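You operate a simulated robot arm through the tools that you are given. There is no shell and no other tool.

Carry out the task below with a simulated robot arm. There is one attempt and no reset: what you move stays moved.

## Task
Prove the red stop button: start a stroke, stop it, then finish the stroke.
Fine: stop while the ram runs; pull the button out, reset, start again; key off after.

The check looks at the end state, three seconds after you hand in, the way a careful person would. Anything else that was tipped, shoved, dropped, spilled or broken makes it a failure.

## Robot
A 7-joint arm with a two-finger parallel gripper, fixed in place. Base frame: the origin is at the foot of the arm, x ahead of it, y to its left, z up. Lengths are in mm, angles in degrees, forces in N, time in s.
Its first joint turns from -166.0 to 166.0 degrees. Payload 1.57 kg.
The tool frame sits at the grasp point between the pads (the TCP): z along the fingers, y along the line on which they close. The tips reach 30 mm beyond it. Largest opening 110 mm; finger width 24, thickness 12; the body of the gripper, 48 by 112 mm, starts 78 mm behind the TCP.
Orientation is that of the tool frame in the base frame, as a unit quaternion [w, x, y, z]. With the fingers straight down and closing along the base's y, the tool's x points along the base's -x, its y along +y and its z along -z.

## Interface
- The arm moves only by the tool servo_tool. Its argument "plan" is a list of rows, each a list of 3 entries, a list of its own where there are three numbers: the turn, a rotation vector about the base's x, y, z in degrees, then the shift along the base's x, y, z in cm, then the finger opening in cm, from 0 to 11. In form: [[[rx, ry, rz], [dx, dy, dz], grip], ...]. A call has 1 to 20 rows; each row shifts and turns the commanded pose from where the row before left it. Each row takes 0.2 s and may step no farther than 50 mm and 8.6 degrees from the row before; otherwise, or with a gripper value out of range, the whole call is refused. Where a pose cannot be reached the arm comes as near as it can. A force on the tool above 70 N (or 10 N above the force at the start of the call, whichever is more), or a blocked arm, ends the call early, and 0.2 s more pass. The fingers move at their own pace (about 108 mm/s each) and stop on an object; they squeeze with about 30 N. The grip force told is the motor's: it shows also when the fingers shut on nothing. Time passes only in rows, and 0.2 s behind the last, so rows that do not move let the fingers close. The reply holds the time, the measured pose of the TCP, the force on the tool along the base axes, the opening and the grip force, in the units named above and with some noise, with the torque about the TCP (base axes, N m) and any sound that the robot's microphone picked up.
- Cameras (640 x 400 px; columns grow to the right, rows downward): "scene" is fixed at [49.4, -500.2, 1840.5]; the picture's right is [0.14, -0.99, 0.00], its down [-0.71, -0.10, -0.69] and it looks along [0.69, 0.10, -0.72] (base axes); focal length 348 px, centre (320, 200). "wrist" rides on the gripper at [70, 16, -141] in the tool frame; the picture's right is [-0.23, 0.97, 0.00], its down [-0.86, -0.20, -0.48] and it looks along [-0.47, -0.11, 0.88] (tool axes); focal length 222 px, centre (320, 200).
- snapshot(camera): a new picture of that camera. No time passes.
- slide_trunk(by): slides the trunk up (or, below 0, down) by that many mm; the arm rides with it, the base frame stays. It gives what a move gives, with no picture.
- pixel_to_xyz(camera, pixels): for up to 12 pixels [column, row] of the newest picture of that camera ("zoom" is the newest enlarged one), the place [x, y, z] in the base frame of the surface seen there, good to about 3 mm. No time passes.
- close_up(camera, box): a new picture of the part [left, top, right, bottom] of that camera's present view, enlarged. No time passes.
- job_done(): hands the job in; it is judged then, once.

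Unless the task says otherwise, let go and move clear before handing in.

The tools are called as a command line: name --argument value ..., lists and objects as JSON in quotes. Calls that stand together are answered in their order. servo_tool: Moves the arm, as the interface text tells. Its arguments: {"type":"object","properties":{"plan":{"type":"array","items":{"type":"array"}}},"required":["plan"]} The other tools are called the same way: slide_trunk (by) slides the trunk up or down; snapshot (camera) takes a picture; pixel_to_xyz (camera, pixels) gives the place of the surface under pixels of a picture; close_up (camera, box) takes an enlarged picture of a part of a camera's view; job_done () hands the job in.

At the start:

```text
time: 0.0
eef_pos: [322.8, -383.6, 1476.7]
orientation: [-0.001, 0.0, 1.0, 0.0]
ft_force: [-0.4, -0.2, 0.8]
ft_torque: [-0.01, 0.0, -0.03]
finger_gap: 110.2
grip_force: 0.0
trunk travel left (down, up): [-575.0, 35.0]
```

scene: 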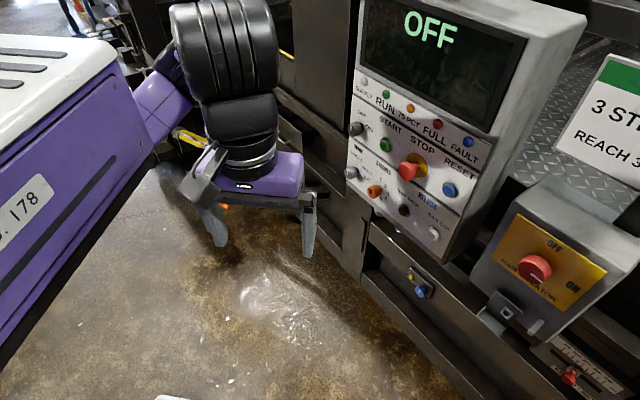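
wrist: 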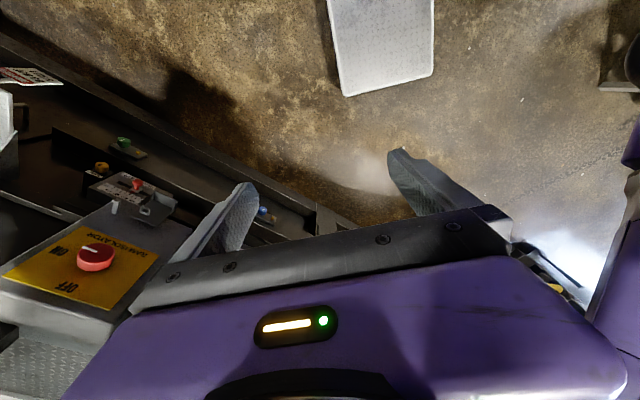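

The scene shows a press panel with display "OFF" (430,30), buttons around (385,145)-(450,190), and a main isolator at (535,268). I'll take close-ups to read the labels.

close_up --camera "scene" --box '[330, 60, 510, 260]'

close_up --camera "scene" --box '[460, 180, 640, 400]'

close_up --camera "scene" --box '[500, 40, 640, 220]'

close_up --camera "scene" --box '[340, 200, 500, 340]'

close_up --camera "wrist" --box '[0, 40, 300, 320]'

```text
2.00 times, centred on (420, 160) of scene
```

zoom: 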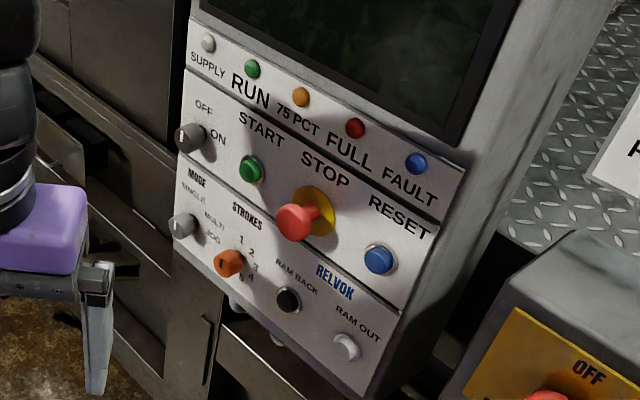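

```text
1.82 times, centred on (550, 290) of scene
```

zoom: 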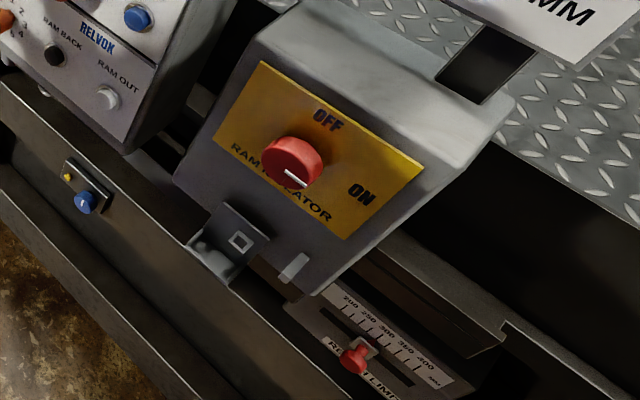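

```text
2.22 times, centred on (570, 130) of scene
```

zoom: 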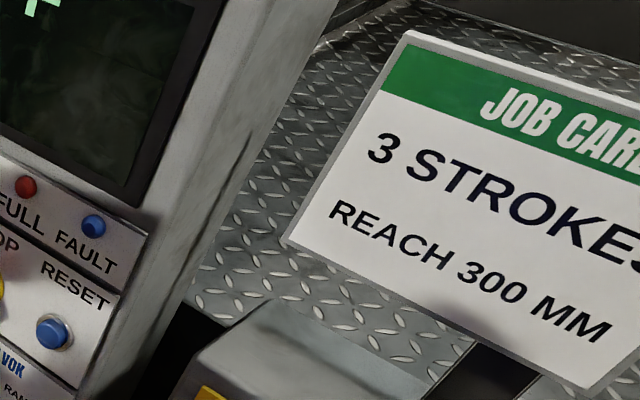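

```text
2.86 times, centred on (420, 270) of scene
```

zoom: 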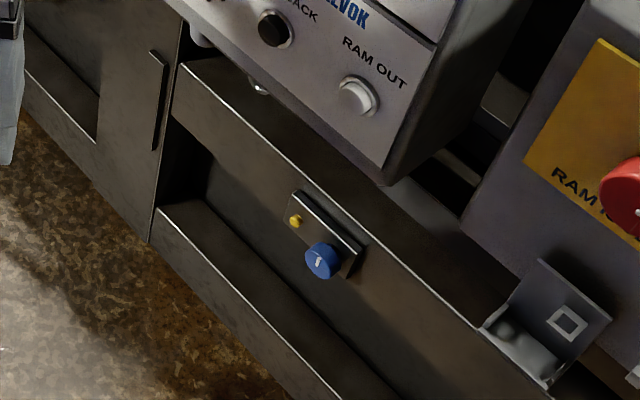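

```text
1.43 times, centred on (150, 180) of wrist
```

zoom: 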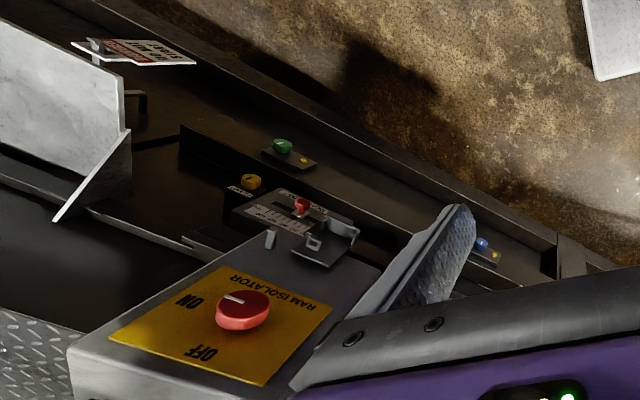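

The panel has a supply OFF/ON switch, mode, strokes, start/stop/reset buttons. Next I find their positions in 3D.

close_up --camera "scene" --box '[340, 70, 480, 260]'

pixel_to_xyz --camera "scene" --pixels '[[356, 129], [385, 145], [408, 171], [419, 158], [450, 190], [351, 173], [375, 192], [404, 210], [434, 235], [535, 268], [422, 292], [571, 377]]'

pixel_to_xyz --camera "scene" --pixels '[[362, 90], [480, 135], [352, 190], [445, 260], [400, 195], [400, 120], [365, 155], [600, 130], [507, 305], [420, 150], [520, 200], [590, 230]]'

close_up --camera "wrist" --box '[0, 50, 100, 120]'

close_up --camera "wrist" --box '[70, 120, 200, 220]'

```text
2.11 times, centred on (410, 165) of scene
```

zoom: 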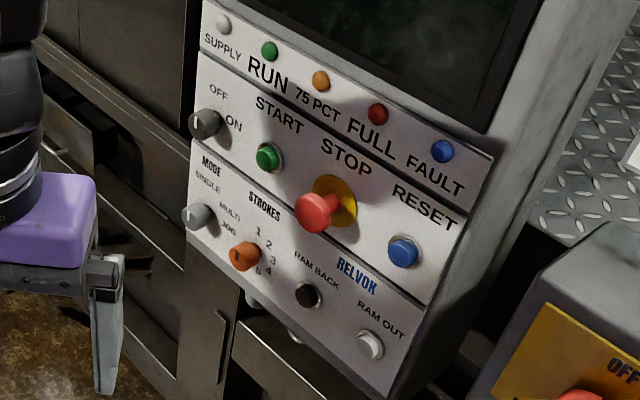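

```text
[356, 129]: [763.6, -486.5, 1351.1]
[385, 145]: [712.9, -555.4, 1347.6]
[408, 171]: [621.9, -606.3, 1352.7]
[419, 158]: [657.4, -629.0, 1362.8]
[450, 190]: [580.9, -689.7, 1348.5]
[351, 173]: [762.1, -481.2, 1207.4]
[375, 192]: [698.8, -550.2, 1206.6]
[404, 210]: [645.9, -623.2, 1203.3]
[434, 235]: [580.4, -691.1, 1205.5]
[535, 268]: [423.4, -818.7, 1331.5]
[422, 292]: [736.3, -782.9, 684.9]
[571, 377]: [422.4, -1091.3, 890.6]
```

```text
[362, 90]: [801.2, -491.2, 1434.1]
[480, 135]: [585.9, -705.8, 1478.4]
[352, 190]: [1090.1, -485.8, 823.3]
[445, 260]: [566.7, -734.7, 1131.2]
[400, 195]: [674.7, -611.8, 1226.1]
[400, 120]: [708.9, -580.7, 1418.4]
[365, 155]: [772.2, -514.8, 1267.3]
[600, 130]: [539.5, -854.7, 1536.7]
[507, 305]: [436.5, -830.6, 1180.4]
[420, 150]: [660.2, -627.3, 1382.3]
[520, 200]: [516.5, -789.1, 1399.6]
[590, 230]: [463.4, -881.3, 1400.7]
```

```text
5.71 times, centred on (50, 85) of wrist
```

zoom: 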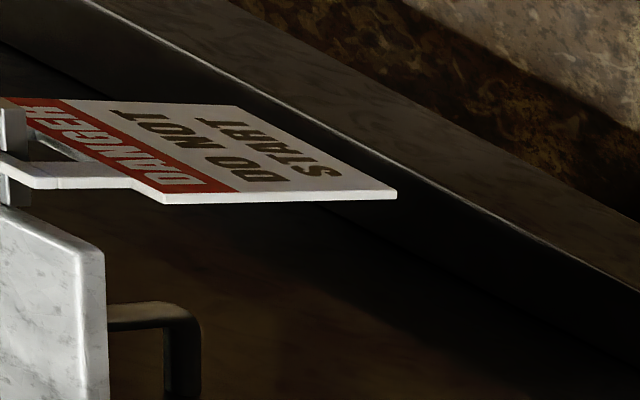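

```text
4.00 times, centred on (135, 170) of wrist
```

zoom: 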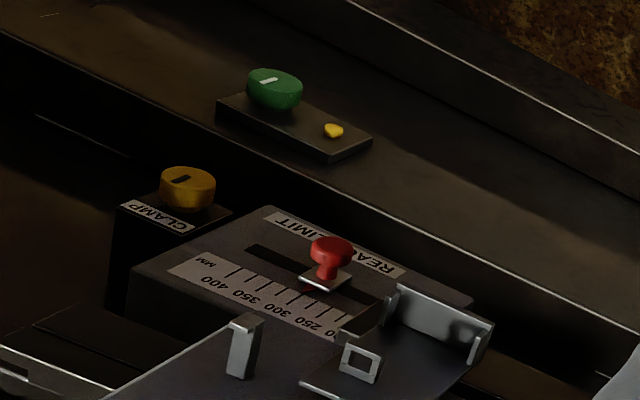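

The wrist view shows a "DANGER DO NOT START" plate, a clamp knob, a reach-limit slider and a hasp below. I'll locate these.

snapshot --camera "wrist"

pixel_to_xyz --camera "wrist" --pixels '[[45, 78], [5, 110], [124, 142], [102, 166], [138, 184], [95, 258], [267, 213], [135, 208], [116, 207], [100, 185], [380, 50], [620, 60]]'

pixel_to_xyz --camera "wrist" --pixels '[[50, 250], [110, 285], [20, 270], [120, 240], [30, 50], [200, 120], [10, 180], [20, 370], [160, 210], [290, 230], [15, 70], [600, 90]]'

close_up --camera "wrist" --box '[70, 160, 190, 240]'

close_up --camera "scene" --box '[480, 220, 640, 320]'

close_up --camera "scene" --box '[340, 110, 440, 210]'

close_up --camera "scene" --box '[500, 310, 640, 400]'

```text
taken
```

wrist: 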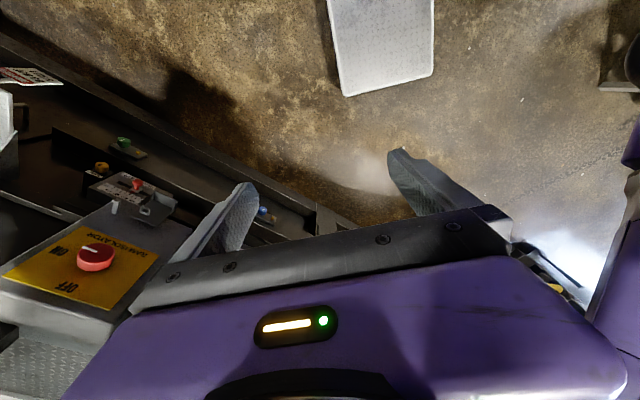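

```text
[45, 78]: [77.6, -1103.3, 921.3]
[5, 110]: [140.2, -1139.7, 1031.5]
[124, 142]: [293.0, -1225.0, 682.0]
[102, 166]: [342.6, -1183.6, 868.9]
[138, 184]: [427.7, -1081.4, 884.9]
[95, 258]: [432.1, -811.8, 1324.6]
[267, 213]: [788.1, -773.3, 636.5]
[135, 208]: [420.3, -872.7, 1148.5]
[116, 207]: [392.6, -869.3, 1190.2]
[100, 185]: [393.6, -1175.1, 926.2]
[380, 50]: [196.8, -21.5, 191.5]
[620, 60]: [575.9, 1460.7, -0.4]
```

```text
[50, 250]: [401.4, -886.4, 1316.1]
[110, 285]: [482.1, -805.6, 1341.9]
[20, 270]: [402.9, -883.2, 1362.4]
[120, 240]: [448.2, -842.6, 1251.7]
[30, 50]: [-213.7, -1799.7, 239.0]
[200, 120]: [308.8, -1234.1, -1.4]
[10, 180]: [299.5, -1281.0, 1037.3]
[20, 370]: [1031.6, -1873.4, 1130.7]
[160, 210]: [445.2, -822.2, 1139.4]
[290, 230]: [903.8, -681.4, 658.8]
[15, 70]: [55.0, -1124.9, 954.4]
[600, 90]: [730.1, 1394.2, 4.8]
```

```text
5.00 times, centred on (130, 200) of wrist
```

zoom: 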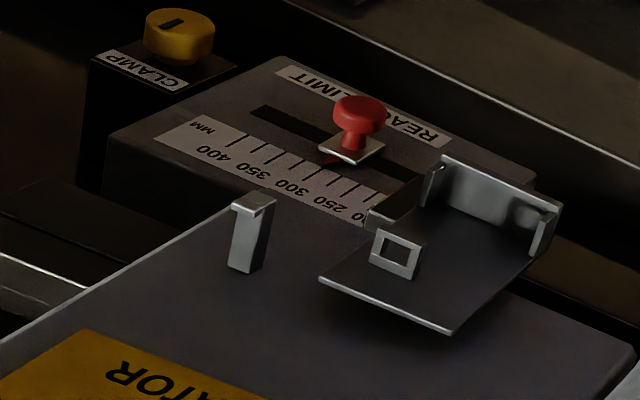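

```text
4.00 times, centred on (560, 270) of scene
```

zoom: 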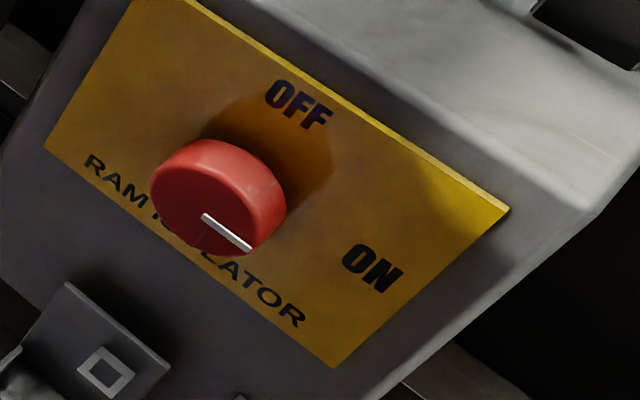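

```text
4.00 times, centred on (390, 160) of scene
```

zoom: 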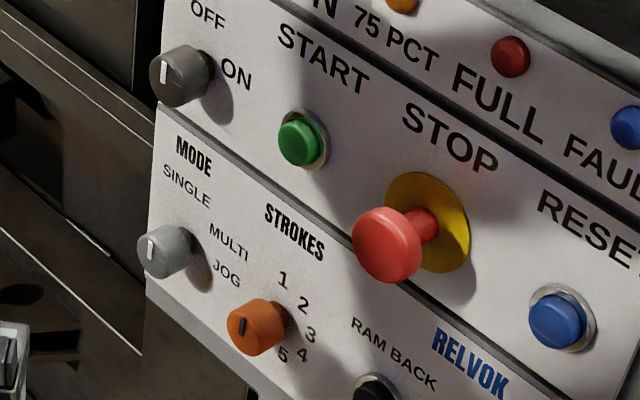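

```text
4.44 times, centred on (570, 355) of scene
```

zoom: 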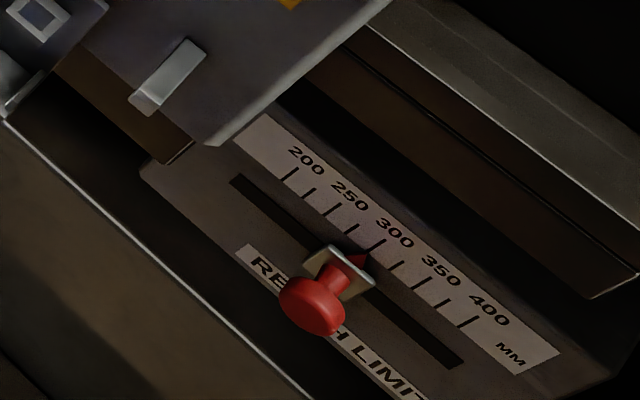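

Isolator pointer is toward ON and the reach pointer is about 300; the supply switch points to OFF. I'll turn the wrist toward -y to view the "DO NOT START" plate and the lower area.

servo_tool --plan '[[[0, 0, -8.5], [-2, -0.5, 0], 11], [[0, 0, -8.5], [-2, -0.5, 0], 11], [[0, 0, -8.5], [-2, -0.5, 0], 11], [[0, 0, -8.5], [-2, -0.5, 0], 11], [[0, 0, -8.5], [-2, -0.5, 0], 11], [[0, 0, -8.5], [-2, -0.5, 0], 11], [[0, 0, -8.5], [-2, -0.5, 0], 11], [[0, 0, -8.5], [-2, -0.5, 0], 11], [[0, 0, -8.5], [-2, -0.5, 0], 11], [[0, 0, -8.5], [-2, -0.5, 0], 11]]'

snapshot --camera "wrist"

snapshot --camera "scene"

```text
time: 2.3
eef_pos: [193.0, -459.1, 1474.6]
orientation: [-0.005, 0.616, 0.788, 0.001]
ft_force: [0.4, -0.5, -0.7]
ft_torque: [-0.02, 0.01, 0.02]
finger_gap: 110.1
grip_force: 0.1
trunk travel left (down, up): [-575.0, 35.0]
stopped in row 10: the arm was blocked; the commanded pose is now the measured one
```

```text
taken
```

wrist: 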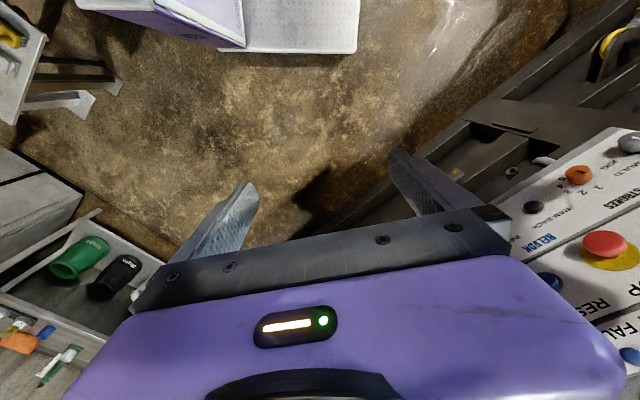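

```text
taken
```

scene: 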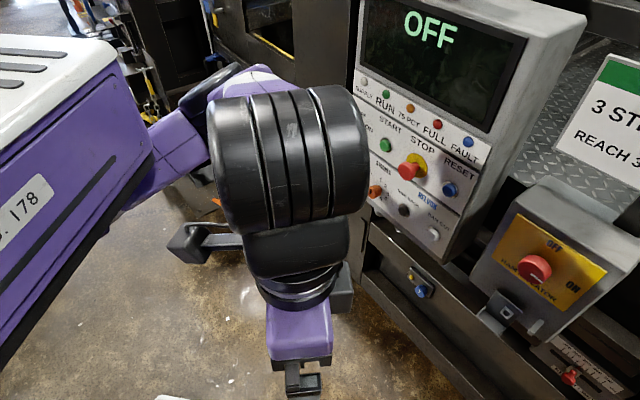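

The arm blocked at the last row (likely a wrist limit). The wrist view shows the panel at right and other gear at left (75,260); I'll locate these before going on.

pixel_to_xyz --camera "wrist" --pixels '[[80, 258], [120, 275], [20, 345], [60, 365], [10, 40], [60, 100], [30, 200], [600, 245], [620, 45], [520, 130], [300, 30], [40, 240]]'

close_up --camera "wrist" --box '[480, 120, 640, 400]'

close_up --camera "wrist" --box '[0, 200, 160, 400]'

close_up --camera "wrist" --box '[440, 0, 640, 180]'

```text
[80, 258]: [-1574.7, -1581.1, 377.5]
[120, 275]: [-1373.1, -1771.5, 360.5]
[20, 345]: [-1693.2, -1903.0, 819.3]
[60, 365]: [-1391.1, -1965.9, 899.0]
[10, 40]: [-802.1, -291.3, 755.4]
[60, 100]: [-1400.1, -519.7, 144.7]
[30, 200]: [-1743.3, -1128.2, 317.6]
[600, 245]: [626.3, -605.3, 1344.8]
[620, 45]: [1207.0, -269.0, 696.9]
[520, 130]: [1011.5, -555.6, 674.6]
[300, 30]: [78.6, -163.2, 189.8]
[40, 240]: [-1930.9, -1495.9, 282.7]
```

```text
1.43 times, centred on (560, 260) of wrist
```

zoom: 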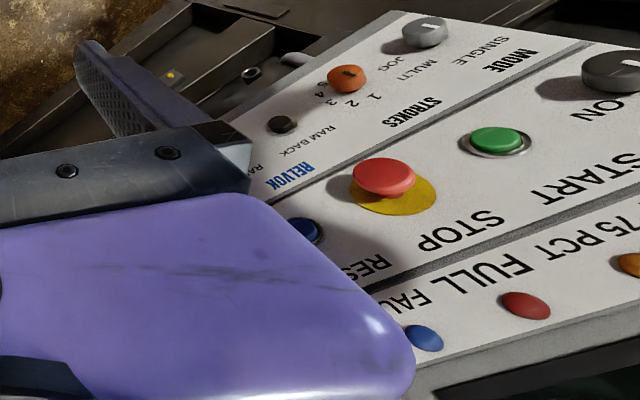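

```text
2.00 times, centred on (80, 300) of wrist
```

zoom: 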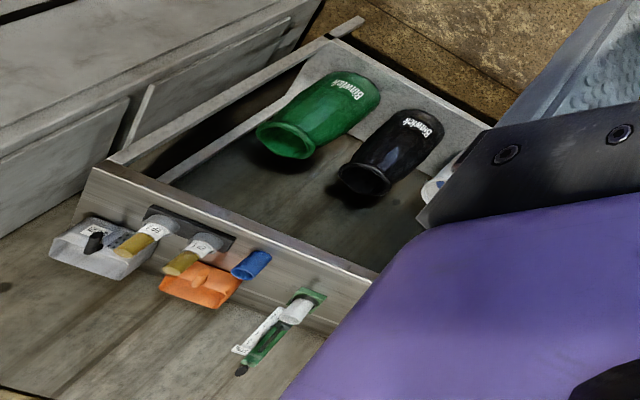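

```text
2.22 times, centred on (540, 90) of wrist
```

zoom: 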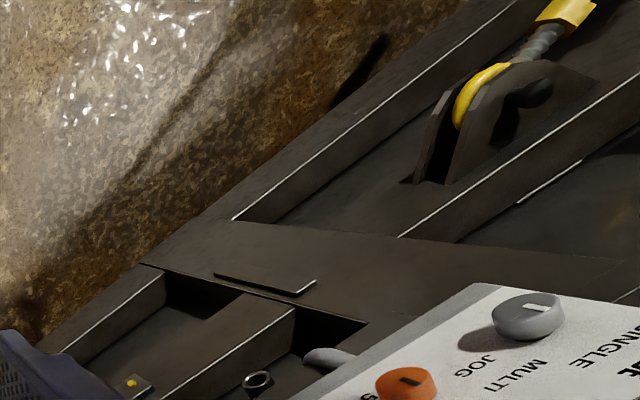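

The panel controls are clearly visible; settings read supply OFF, mode SINGLE-ish. I'll turn the tool to face the panel squarely, standing off about 200 mm.

servo_tool --plan '[[[0, 0, 8.25], [1.7, 0.1, 0], 11], [[0, 0, 8.25], [1.7, 0.1, 0], 11], [[0, 0, 8.25], [1.7, 0.1, 0], 11], [[0, 0, 8.25], [1.7, 0.1, 0], 11], [[-5.59, -5.98, 0], [1.7, 0.1, -1.0], 6], [[-5.59, -5.98, 0], [1.7, 0.1, -1.0], 3], [[-5.59, -5.98, 0], [1.7, 0.1, -1.0], 0], [[-5.59, -5.98, 0], [1.7, 0.1, -1.0], 0], [[-5.59, -5.98, 0], [1.7, 0.1, -1.0], 0], [[-5.59, -5.98, 0], [1.7, 0.1, -1.0], 0], [[-5.59, -5.98, 0], [1.7, 0.1, -1.0], 0]]'

snapshot --camera "wrist"

snapshot --camera "scene"

```text
time: 4.7
eef_pos: [389.2, -456.5, 1398.7]
orientation: [0.422, 0.301, 0.838, -0.171]
ft_force: [0.8, -0.3, -0.3]
ft_torque: [0.01, -0.02, 0.02]
finger_gap: 0.0
grip_force: 21.5
trunk travel left (down, up): [-575.0, 35.0]
```

```text
taken
```

wrist: 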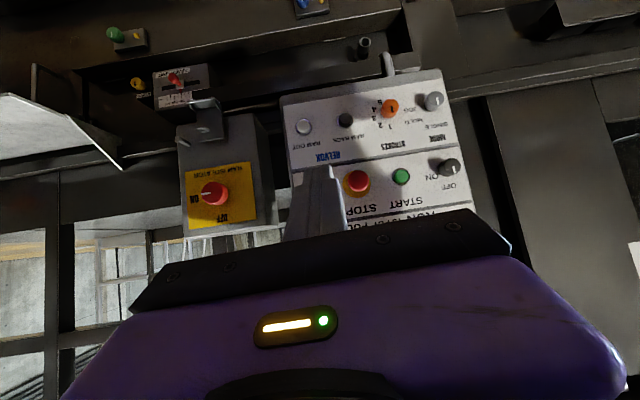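

```text
taken
```

scene: 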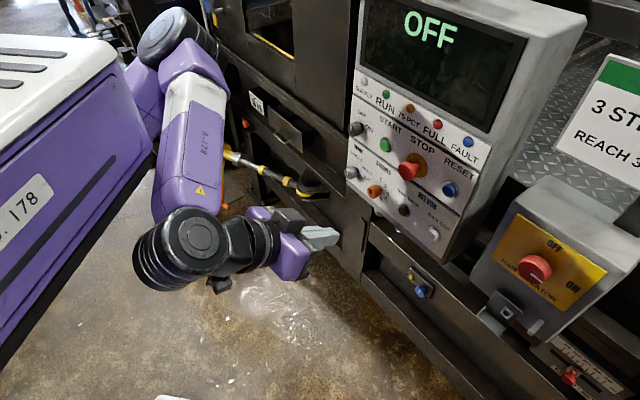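

The wrist camera now faces the panel (upside-down), tool tilted about 57°. Close-ups of the panel, isolator and lower area before moving on.

close_up --camera "wrist" --box '[270, 60, 480, 220]'

close_up --camera "wrist" --box '[90, 10, 290, 150]'

close_up --camera "wrist" --box '[170, 90, 280, 240]'

close_up --camera "scene" --box '[215, 80, 375, 230]'

```text
2.50 times, centred on (375, 140) of wrist
```

zoom: 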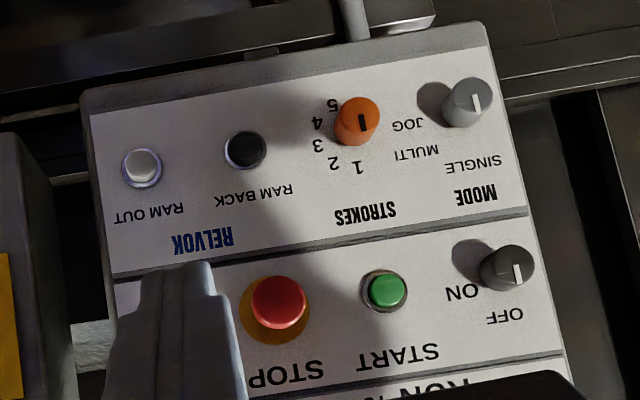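

```text
2.86 times, centred on (190, 80) of wrist
```

zoom: 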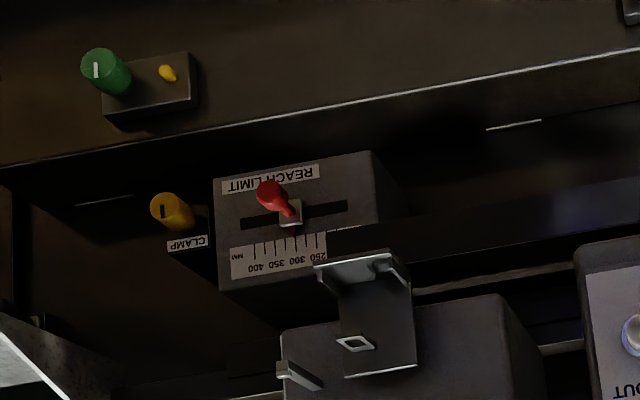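

```text
2.67 times, centred on (225, 165) of wrist
```

zoom: 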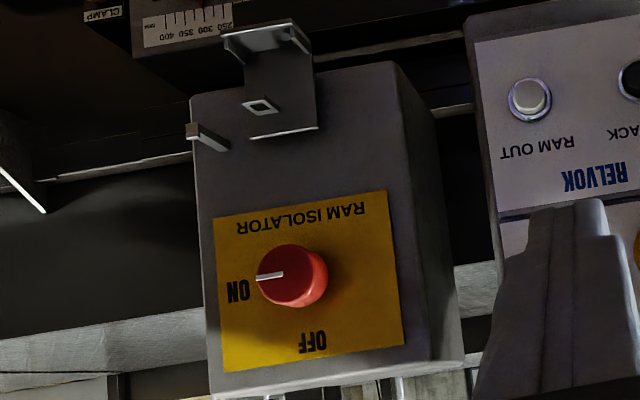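

```text
2.67 times, centred on (295, 155) of scene
```

zoom: 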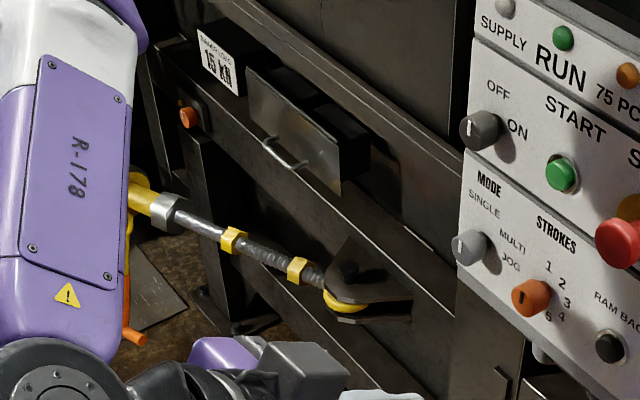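

Mode knob is at SINGLE, supply at OFF, isolator ON, reach about 300. I'll yaw left to look at the "DO NOT START" plate near (80,-1100,920).

servo_tool --plan '[[[0, 0, -8.5], [-2, 0, 0], 0], [[0, 0, -8.5], [-2, 0, 0], 0], [[0, 0, -8.5], [-2, 0, 0], 0], [[0, 0, -8.5], [-2, 0, 0], 0], [[0, 0, -8.5], [-2, 0, 0], 0], [[0, 0, -8.5], [-2, 0, 0], 0]]'

snapshot --camera "wrist"

close_up --camera "wrist" --box '[100, 0, 420, 200]'

```text
time: 5.4
eef_pos: [344.9, -490.5, 1399.8]
orientation: [0.383, 0.399, 0.799, -0.234]
ft_force: [0.4, -0.2, -0.5]
ft_torque: [0.0, 0.0, 0.03]
finger_gap: 0.0
grip_force: 21.0
trunk travel left (down, up): [-575.0, 35.0]
stopped in row 3: the arm was blocked; the commanded pose is now the measured one
```

```text
taken
```

wrist: 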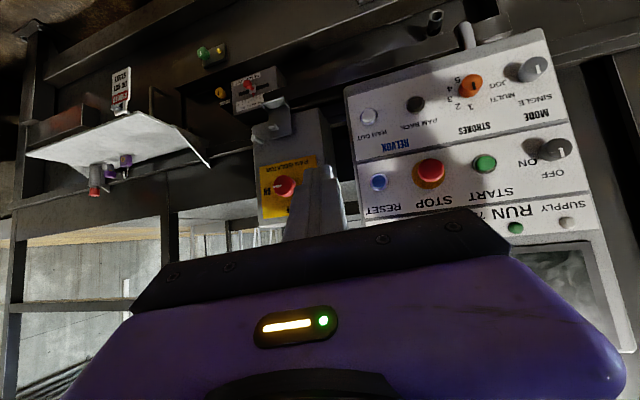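

```text
2.00 times, centred on (260, 100) of wrist
```

zoom: 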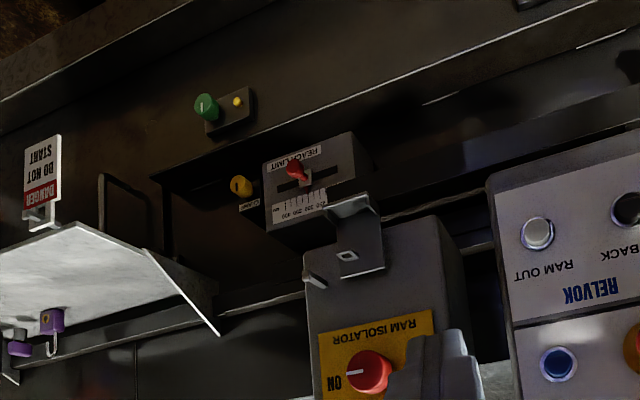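

The tag hangs with spare padlocks on a lockout shelf (stowed), and the isolator hasp is empty, so nothing is locked out. I'll square the tool to the panel, about 150 mm off it.

servo_tool --plan '[[[-5.06, -5.4, 2.56], [3.5, 0.6, -0.7], 0], [[-5.06, -5.4, 2.56], [3.5, 0.6, -0.7], 0], [[-5.06, -5.4, 2.56], [3.5, 0.6, -0.7], 0], [[-5.06, -5.4, 2.56], [3.5, 0.6, -0.7], 0], [[-5.06, -5.4, 2.56], [3.5, 0.6, -0.7], 0], [[0, 0, 0], [3.5, 0.8, -0.7], 0], [[0, 0, 0], [3.5, 0.8, -0.8], 0]]'

snapshot --camera "wrist"

snapshot --camera "scene"

```text
time: 7.0
eef_pos: [569.4, -450.1, 1336.9]
orientation: [0.646, 0.262, 0.671, -0.254]
ft_force: [0.0, -0.4, 0.6]
ft_torque: [-0.01, -0.03, -0.03]
finger_gap: 0.2
grip_force: 21.0
out of reach, approached as far as the arm can: row 7
trunk travel left (down, up): [-575.0, 35.0]
```

```text
taken
```

wrist: 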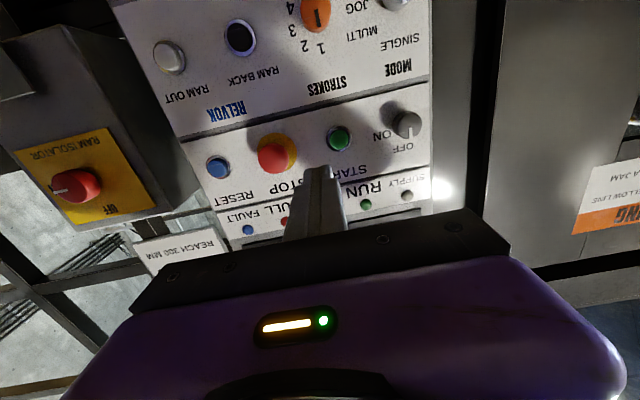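

```text
taken
```

scene: 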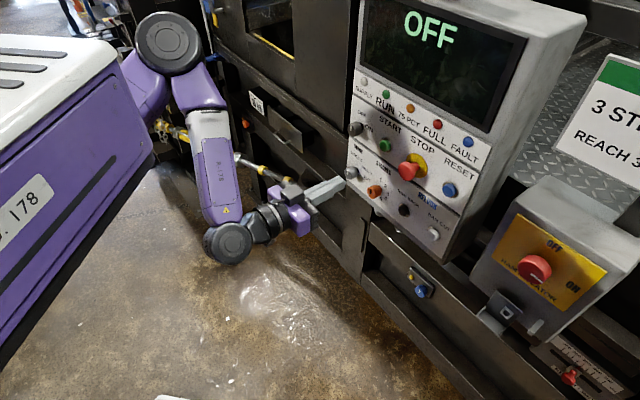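

The reach ran out at row 7, since the shoulder sits well above the panel rows. I'll check the shoulder height to decide how far to lower the trunk.

pixel_to_xyz --camera "scene" --pixels '[[170, 45], [150, 100], [205, 75], [225, 245], [265, 225], [310, 190], [50, 60], [100, 60]]'

pixel_to_xyz --camera "wrist" --pixels '[[410, 122], [338, 140], [273, 156], [218, 170], [315, 15], [238, 38], [75, 188], [395, 5], [320, 175], [350, 100], [290, 90], [400, 165]]'

close_up --camera "wrist" --box '[190, 80, 450, 240]'

```text
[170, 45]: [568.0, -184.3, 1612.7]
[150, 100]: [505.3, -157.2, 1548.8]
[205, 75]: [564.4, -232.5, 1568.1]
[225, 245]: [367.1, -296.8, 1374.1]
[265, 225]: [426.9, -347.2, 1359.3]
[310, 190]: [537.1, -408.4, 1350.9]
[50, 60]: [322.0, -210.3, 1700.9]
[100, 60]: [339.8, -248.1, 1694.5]
```

```text
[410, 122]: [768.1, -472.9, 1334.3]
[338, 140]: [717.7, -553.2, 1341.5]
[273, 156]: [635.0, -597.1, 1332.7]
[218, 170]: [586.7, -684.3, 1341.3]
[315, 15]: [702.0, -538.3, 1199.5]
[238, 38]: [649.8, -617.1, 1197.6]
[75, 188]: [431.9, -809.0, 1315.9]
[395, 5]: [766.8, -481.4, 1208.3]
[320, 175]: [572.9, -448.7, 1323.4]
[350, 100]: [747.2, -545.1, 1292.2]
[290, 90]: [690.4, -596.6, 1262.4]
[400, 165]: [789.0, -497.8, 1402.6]
```

```text
2.46 times, centred on (320, 160) of wrist
```

zoom: 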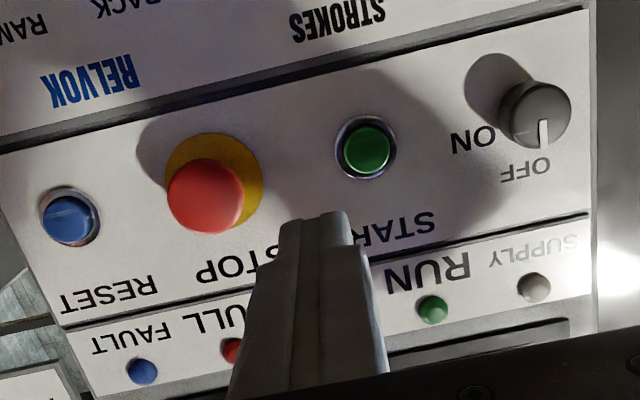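

The elbow is at about (568,-184,1613) with the forearm folded back, so lowering the trunk should straighten the arm. I'll back off, slide down 100 and raise the tool in turns.

servo_tool --plan '[[[0, 0, 0], [-3, 2.8, 1], 0], [[0, 0, 0], [-3, 2.8, 1], 0]]'

slide_trunk --by -100

servo_tool --plan '[[[0, 0, 0], [0, 0, 4], 0], [[0, 0, 0], [0, 0, 4], 0], [[0, 0, 0], [0, 0, 2], 0]]'

slide_trunk --by -100

servo_tool --plan '[[[0, 0, 0], [0, 0, 4], 0], [[0, 0, 0], [0, 0, 4], 0], [[0, 0, 0], [0, 0, 2], 0]]'

snapshot --camera "scene"

```text
time: 7.6
eef_pos: [529.1, -441.9, 1359.4]
orientation: [0.648, 0.26, 0.668, -0.258]
ft_force: [0.7, -1.1, -0.5]
ft_torque: [-0.04, -0.06, 0.02]
finger_gap: 0.0
grip_force: 21.0
out of reach, approached as far as the arm can: row 1, 2
trunk travel left (down, up): [-575.0, 35.0]
```

```text
time: 8.9
eef_pos: [526.2, -442.9, 1258.1]
orientation: [0.648, 0.262, 0.668, -0.257]
ft_force: [0.2, 0.5, 0.4]
ft_torque: [0.01, -0.04, 0.01]
finger_gap: 0.0
grip_force: 21.0
trunk travel left (down, up): [-475.0, 135.0]
```

```text
time: 9.7
eef_pos: [530.2, -443.3, 1356.0]
orientation: [0.646, 0.263, 0.669, -0.259]
ft_force: [-0.4, -0.6, 0.3]
ft_torque: [0.0, 0.02, 0.0]
finger_gap: 0.0
grip_force: 21.4
trunk travel left (down, up): [-475.0, 135.0]
```

```text
time: 11.0
eef_pos: [532.3, -442.7, 1261.7]
orientation: [0.647, 0.257, 0.669, -0.261]
ft_force: [-0.2, 0.0, 0.0]
ft_torque: [-0.01, 0.0, -0.01]
finger_gap: 0.0
grip_force: 21.3
trunk travel left (down, up): [-375.0, 235.0]
```

```text
time: 11.8
eef_pos: [570.7, -438.8, 1286.2]
orientation: [0.639, 0.276, 0.694, -0.184]
ft_force: [0.6, -0.5, -0.3]
ft_torque: [0.0, 0.01, 0.03]
finger_gap: 0.0
grip_force: 21.4
trunk travel left (down, up): [-375.0, 235.0]
stopped in row 3: the arm was blocked; the commanded pose is now the measured one
```

```text
taken
```

scene: 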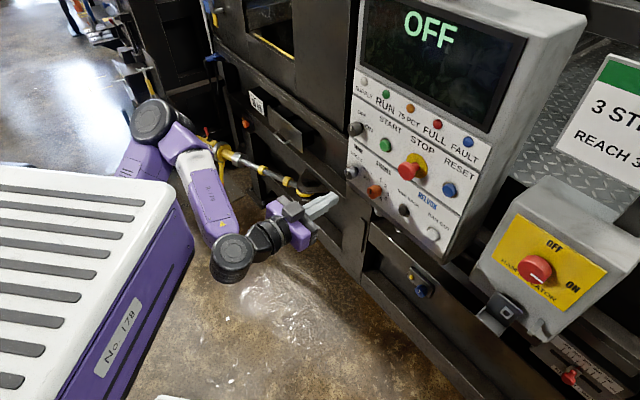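

The second raise blocked at (571,-439,1286), so lowering alone does not help. I'll map the arm's links to understand the limit.

pixel_to_xyz --camera "scene" --pixels '[[185, 190], [20, 180], [20, 370], [100, 280], [140, 165], [152, 120], [185, 145], [210, 190], [232, 258], [265, 238], [295, 230], [320, 205]]'

snapshot --camera "wrist"

close_up --camera "scene" --box '[80, 80, 360, 300]'

```text
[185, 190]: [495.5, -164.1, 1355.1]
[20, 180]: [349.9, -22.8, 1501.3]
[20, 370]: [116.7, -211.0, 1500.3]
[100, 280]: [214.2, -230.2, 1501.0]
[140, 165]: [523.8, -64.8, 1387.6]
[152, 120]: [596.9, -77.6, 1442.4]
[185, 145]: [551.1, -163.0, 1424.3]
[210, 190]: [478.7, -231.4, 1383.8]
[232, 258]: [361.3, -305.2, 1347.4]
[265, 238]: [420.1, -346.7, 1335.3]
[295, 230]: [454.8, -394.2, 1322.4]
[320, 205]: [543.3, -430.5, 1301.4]
```

```text
taken
```

wrist: 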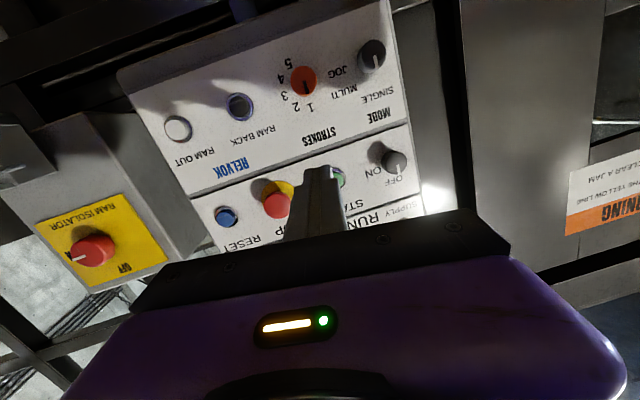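

```text
1.82 times, centred on (220, 190) of scene
```

zoom: 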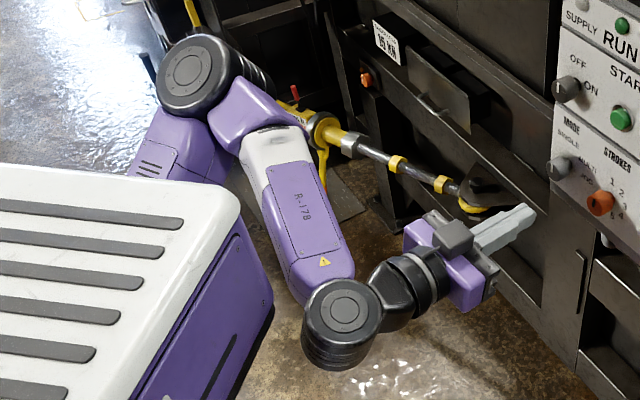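

The wrist (361,-305,1347) sits right against the trunk housing (z about 1350–1500), which explains the block. I'll raise the trunk 100 again, correct orientation, then go straight forward toward the panel.

slide_trunk --by 100

servo_tool --plan '[[[-4.3, -0.7, -2.5], [0, -1, -1.5], 0], [[-4.3, -0.7, -2.5], [0, -1, -1.5], 0], [[0, 0, 0], [1.5, -1.4, -0.6], 0], [[0, 0, 0], [1.5, -1.4, 0], 0]]'

snapshot --camera "scene"

snapshot --camera "wrist"

```text
time: 13.1
eef_pos: [569.5, -437.9, 1387.4]
orientation: [0.639, 0.278, 0.693, -0.186]
ft_force: [-0.2, -0.3, 0.0]
ft_torque: [0.01, 0.02, 0.02]
finger_gap: 0.0
grip_force: 20.9
trunk travel left (down, up): [-475.0, 135.0]
```

```text
time: 14.1
eef_pos: [598.4, -486.6, 1352.4]
orientation: [0.66, 0.26, 0.655, -0.26]
ft_force: [0.1, -0.1, -0.6]
ft_torque: [0.0, 0.01, -0.02]
finger_gap: 0.0
grip_force: 21.8
trunk travel left (down, up): [-475.0, 135.0]
```

```text
taken
```

scene: 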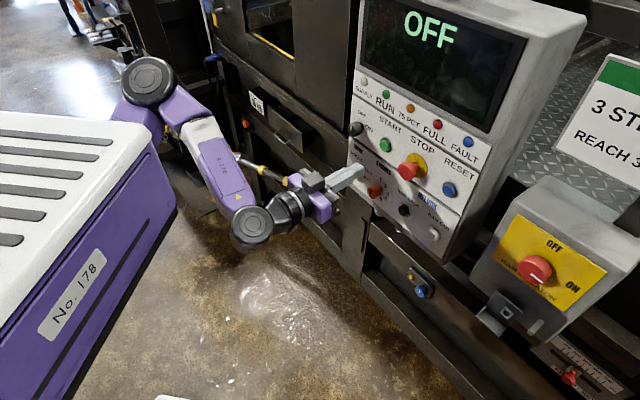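

```text
taken
```

wrist: 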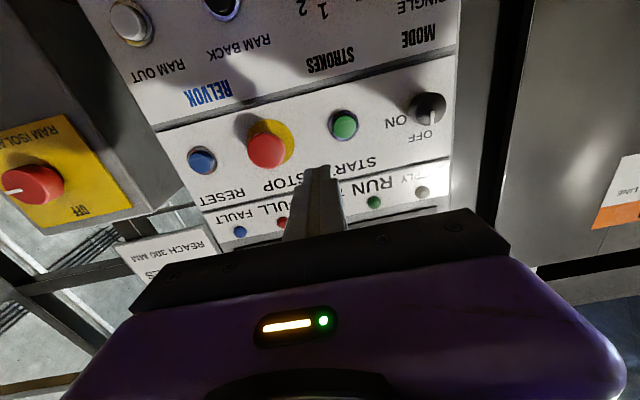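

The pose now matches the target exactly at (598,-487,1352). I'll measure the buttons precisely from this view.

close_up --camera "wrist" --box '[170, 70, 460, 250]'

pixel_to_xyz --camera "wrist" --pixels '[[429, 106], [432, 118], [421, 104], [344, 125], [344, 119], [267, 150], [258, 150], [275, 150], [201, 161], [290, 125], [380, 105], [420, 170]]'

```text
2.21 times, centred on (315, 160) of wrist
```

zoom: 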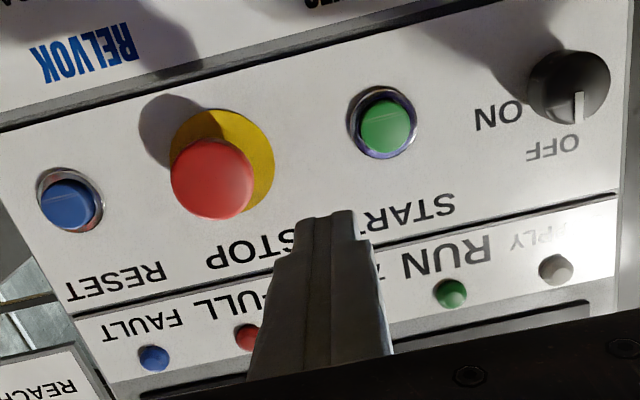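

```text
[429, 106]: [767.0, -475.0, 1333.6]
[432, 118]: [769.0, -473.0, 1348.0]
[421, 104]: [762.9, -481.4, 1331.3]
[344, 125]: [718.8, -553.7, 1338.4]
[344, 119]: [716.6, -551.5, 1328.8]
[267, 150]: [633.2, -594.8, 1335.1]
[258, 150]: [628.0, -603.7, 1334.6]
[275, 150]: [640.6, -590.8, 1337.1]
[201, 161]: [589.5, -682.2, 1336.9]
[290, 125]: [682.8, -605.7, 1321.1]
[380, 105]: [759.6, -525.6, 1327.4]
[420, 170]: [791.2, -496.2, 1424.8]
```

Scene and wrist readings differ by about 10 mm, so I'll cross-check on flat features (RUN/FAULT lamps and fingertip).

pixel_to_xyz --camera "wrist" --pixels '[[374, 202], [239, 231], [318, 170], [318, 180], [423, 192], [154, 129], [460, 0], [204, 211]]'

close_up --camera "scene" --box '[340, 70, 480, 160]'

pixel_to_xyz --camera "zoom" --pixels '[[100, 55], [206, 105], [583, 327]]'

```text
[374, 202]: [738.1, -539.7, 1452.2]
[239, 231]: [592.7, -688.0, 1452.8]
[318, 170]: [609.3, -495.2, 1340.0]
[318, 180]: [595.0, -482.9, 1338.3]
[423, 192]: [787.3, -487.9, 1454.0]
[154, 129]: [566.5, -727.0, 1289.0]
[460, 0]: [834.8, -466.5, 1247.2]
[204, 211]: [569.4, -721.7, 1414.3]
```

```text
4.44 times, centred on (410, 115) of scene
```

zoom: 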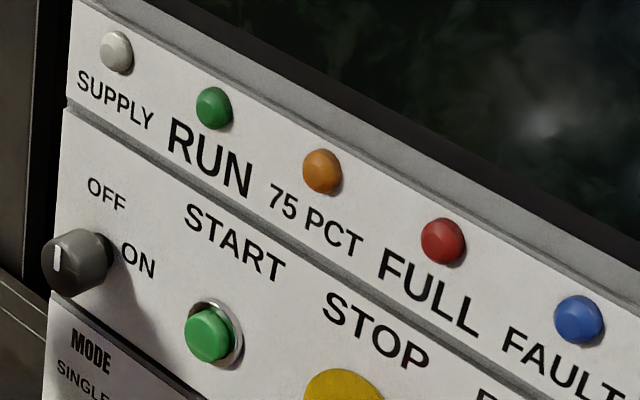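

```text
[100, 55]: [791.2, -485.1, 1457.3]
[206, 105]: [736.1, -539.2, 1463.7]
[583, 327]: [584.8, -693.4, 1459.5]
```

Averaging both views: supply knob at about (757,-472) plane, z 1342; start, stop, reset at 90 mm spacing, z 1343. I'll move in front of the supply knob, opening to 70 mm.

servo_tool --plan '[[[0, 0, 0], [3, 2, -0.3], 7], [[0, 0, 0], [3, 2, -0.3], 7], [[0, 0, 0], [3, 1.5, -0.3], 7], [[0, 0, 0], [1.4, 1.1, -0.1], 7], [[0, 0, 0], [0, 0, 0], 7]]'

snapshot --camera "wrist"

snapshot --camera "scene"

```text
time: 15.3
eef_pos: [658.1, -446.7, 1335.1]
orientation: [0.645, 0.253, 0.671, -0.262]
ft_force: [-0.2, -0.3, 0.4]
ft_torque: [-0.04, 0.0, -0.02]
finger_gap: 70.0
grip_force: 0.0
out of reach, approached as far as the arm can: row 3, 4
trunk travel left (down, up): [-475.0, 135.0]
```

```text
taken
```

wrist: 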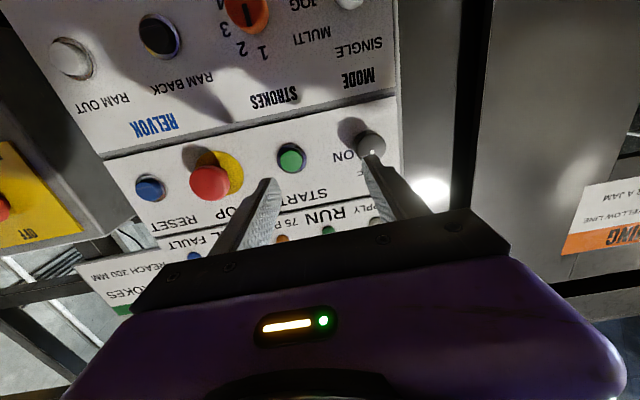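

```text
taken
```

scene: 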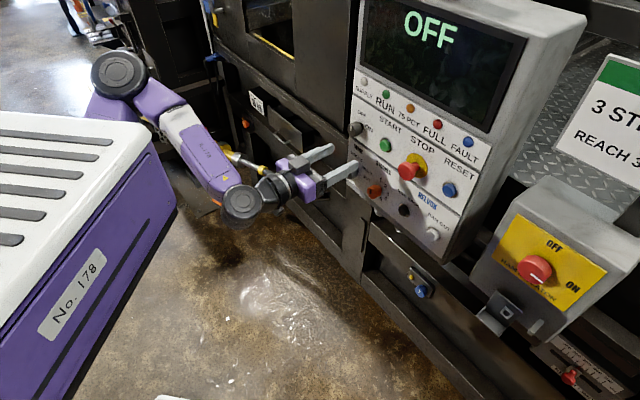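

Rows 3–4 fell short at (658,-447), probably one wrist joint at its limit. I'll roll the tool negatively about its axis (as pre-rotation for the knob too) and retry reaching the standoff.

servo_tool --plan '[[[-6.1, 5.7, 0], [0, 0, 0], 7], [[-6.1, 5.7, 0], [0, 0, 0], 7], [[-6.1, 5.7, 0], [0, 0, 0], 7], [[-6.1, 5.7, 0], [0, 0, 0.5], 7], [[0, 0, 0], [1.5, 0.8, 0.2], 7], [[0, 0, 0], [1.5, 0.8, 0.2], 7]]'

snapshot --camera "scene"

snapshot --camera "wrist"

```text
time: 16.7
eef_pos: [665.3, -442.1, 1341.6]
orientation: [0.543, 0.05, 0.715, -0.437]
ft_force: [0.1, 0.3, 0.3]
ft_torque: [0.01, -0.01, 0.0]
finger_gap: 70.0
grip_force: 0.2
out of reach, approached as far as the arm can: row 5, 6
trunk travel left (down, up): [-475.0, 135.0]
```

```text
taken
```

scene: 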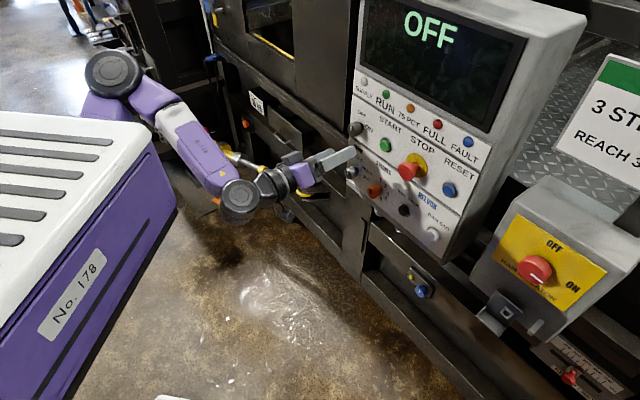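

```text
taken
```

wrist: 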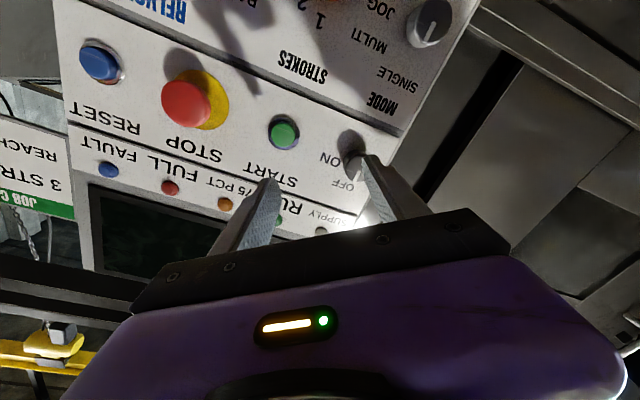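

Rolling didn't extend the reach. I'll measure the arm's link positions once more to see which joint is limiting.

pixel_to_xyz --camera "scene" --pixels '[[115, 75], [95, 105], [150, 95], [165, 115], [200, 150], [238, 198], [225, 210], [270, 183], [298, 175], [330, 158], [110, 110], [85, 110]]'

close_up --camera "scene" --box '[70, 40, 370, 230]'

```text
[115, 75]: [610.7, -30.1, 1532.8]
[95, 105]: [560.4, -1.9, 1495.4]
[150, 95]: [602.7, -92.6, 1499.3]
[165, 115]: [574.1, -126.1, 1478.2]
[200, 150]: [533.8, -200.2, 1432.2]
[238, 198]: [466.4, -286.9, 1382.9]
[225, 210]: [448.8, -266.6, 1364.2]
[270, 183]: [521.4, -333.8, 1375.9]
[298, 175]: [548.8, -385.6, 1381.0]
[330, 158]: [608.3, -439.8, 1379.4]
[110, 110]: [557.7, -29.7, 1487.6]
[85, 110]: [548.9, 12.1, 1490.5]
```

```text
2.11 times, centred on (220, 135) of scene
```

zoom: 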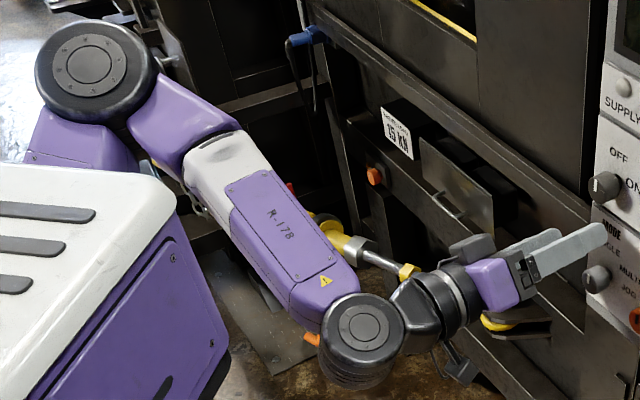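

Reach in u (sideways) seems to grow as the tool is nearer the panel, so going forward first should help. First a null row to learn whether the commanded pose still holds the unreached target.

servo_tool --plan '[[[0, 0, 0], [0, 0, 0], 7]]'

```text
time: 17.1
eef_pos: [664.8, -440.9, 1343.0]
orientation: [0.544, 0.048, 0.714, -0.438]
ft_force: [-0.1, -0.4, -0.3]
ft_torque: [0.01, 0.0, 0.0]
finger_gap: 69.9
grip_force: 0.1
trunk travel left (down, up): [-475.0, 135.0]
```

The command base resets to the reached pose. Now I go forward and slightly right, correcting the 2° pitch, before sliding left to the supply knob.

servo_tool --plan '[[[0, -1.1, 0], [1.4, -2.4, 0], 7], [[0, -1.1, 0], [1.4, -2.4, 0], 7], [[0, 0, 0], [1.0, 1.1, 0], 7], [[0, 0, 0], [1.0, 1.1, 0], 7], [[0, 0, 0], [1.0, 1.1, 0], 7], [[0, 0, 0], [0.9, 1.0, 0], 7]]'

snapshot --camera "wrist"

snapshot --camera "scene"

```text
time: 18.5
eef_pos: [673.6, -449.7, 1348.7]
orientation: [0.551, 0.05, 0.711, -0.433]
ft_force: [0.0, -0.9, -0.6]
ft_torque: [-0.01, -0.01, -0.02]
finger_gap: 70.0
grip_force: 0.0
out of reach, approached as far as the arm can: row 1, 2, 3, 4, 5, 6
trunk travel left (down, up): [-475.0, 135.0]
```

```text
taken
```

wrist: 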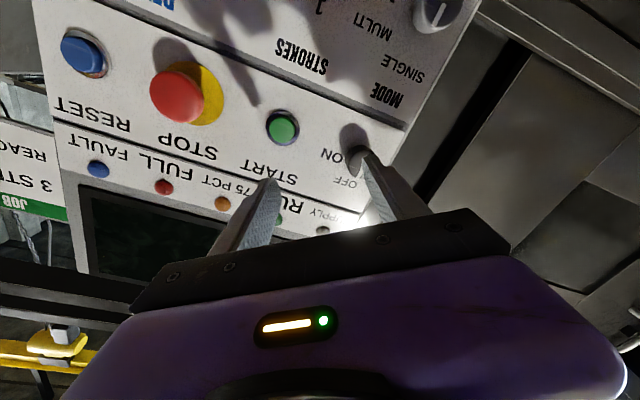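

```text
taken
```

scene: 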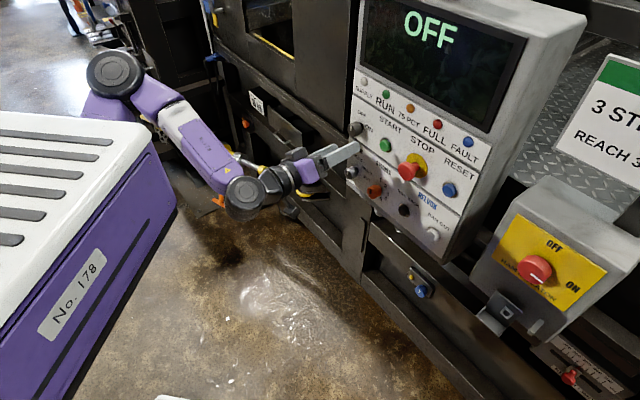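

All rows were short; the elbow seems to sit at its highest relative to the trunk (rel. z about 1635), so a higher trunk should relax it. I'll raise the trunk 100 and then lower the tool back.

slide_trunk --by 100

servo_tool --plan '[[[0, 0, 0], [0, 0, -4], 7], [[0, 0, 0], [0, 0, -4], 7], [[0, 0, 0], [0, 0, -2.5], 7]]'

servo_tool --plan '[[[0, 0, 0], [1.5, -1.4, 0], 7], [[0, 0, 0], [1.5, -1.4, 0], 7]]'

snapshot --camera "scene"

```text
time: 19.8
eef_pos: [672.8, -450.3, 1449.7]
orientation: [0.551, 0.05, 0.711, -0.434]
ft_force: [-0.4, -0.5, 0.7]
ft_torque: [0.0, 0.01, -0.01]
finger_gap: 70.0
grip_force: 0.1
trunk travel left (down, up): [-575.0, 35.0]
```

```text
time: 20.6
eef_pos: [672.0, -446.5, 1441.8]
orientation: [0.551, 0.047, 0.713, -0.431]
ft_force: [1.3, 0.1, -0.3]
ft_torque: [0.02, 0.02, 0.01]
finger_gap: 70.1
grip_force: 0.0
out of reach, approached as far as the arm can: row 1, 2, 3
trunk travel left (down, up): [-575.0, 35.0]
```

```text
time: 21.2
eef_pos: [693.1, -460.2, 1448.1]
orientation: [0.551, 0.048, 0.715, -0.428]
ft_force: [-0.1, 0.3, -0.7]
ft_torque: [-0.01, -0.02, 0.03]
finger_gap: 69.9
grip_force: 0.1
out of reach, approached as far as the arm can: row 1, 2
trunk travel left (down, up): [-575.0, 35.0]
```

```text
taken
```

scene: 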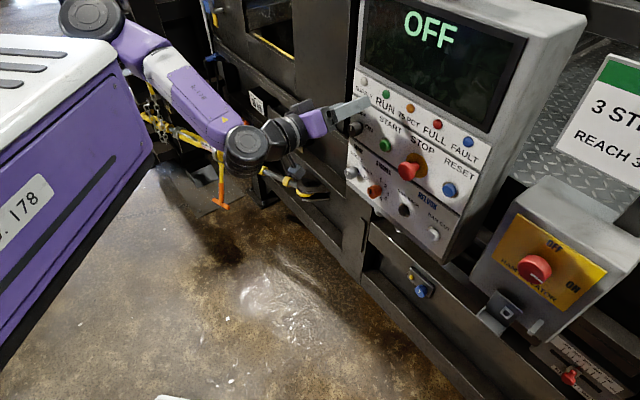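

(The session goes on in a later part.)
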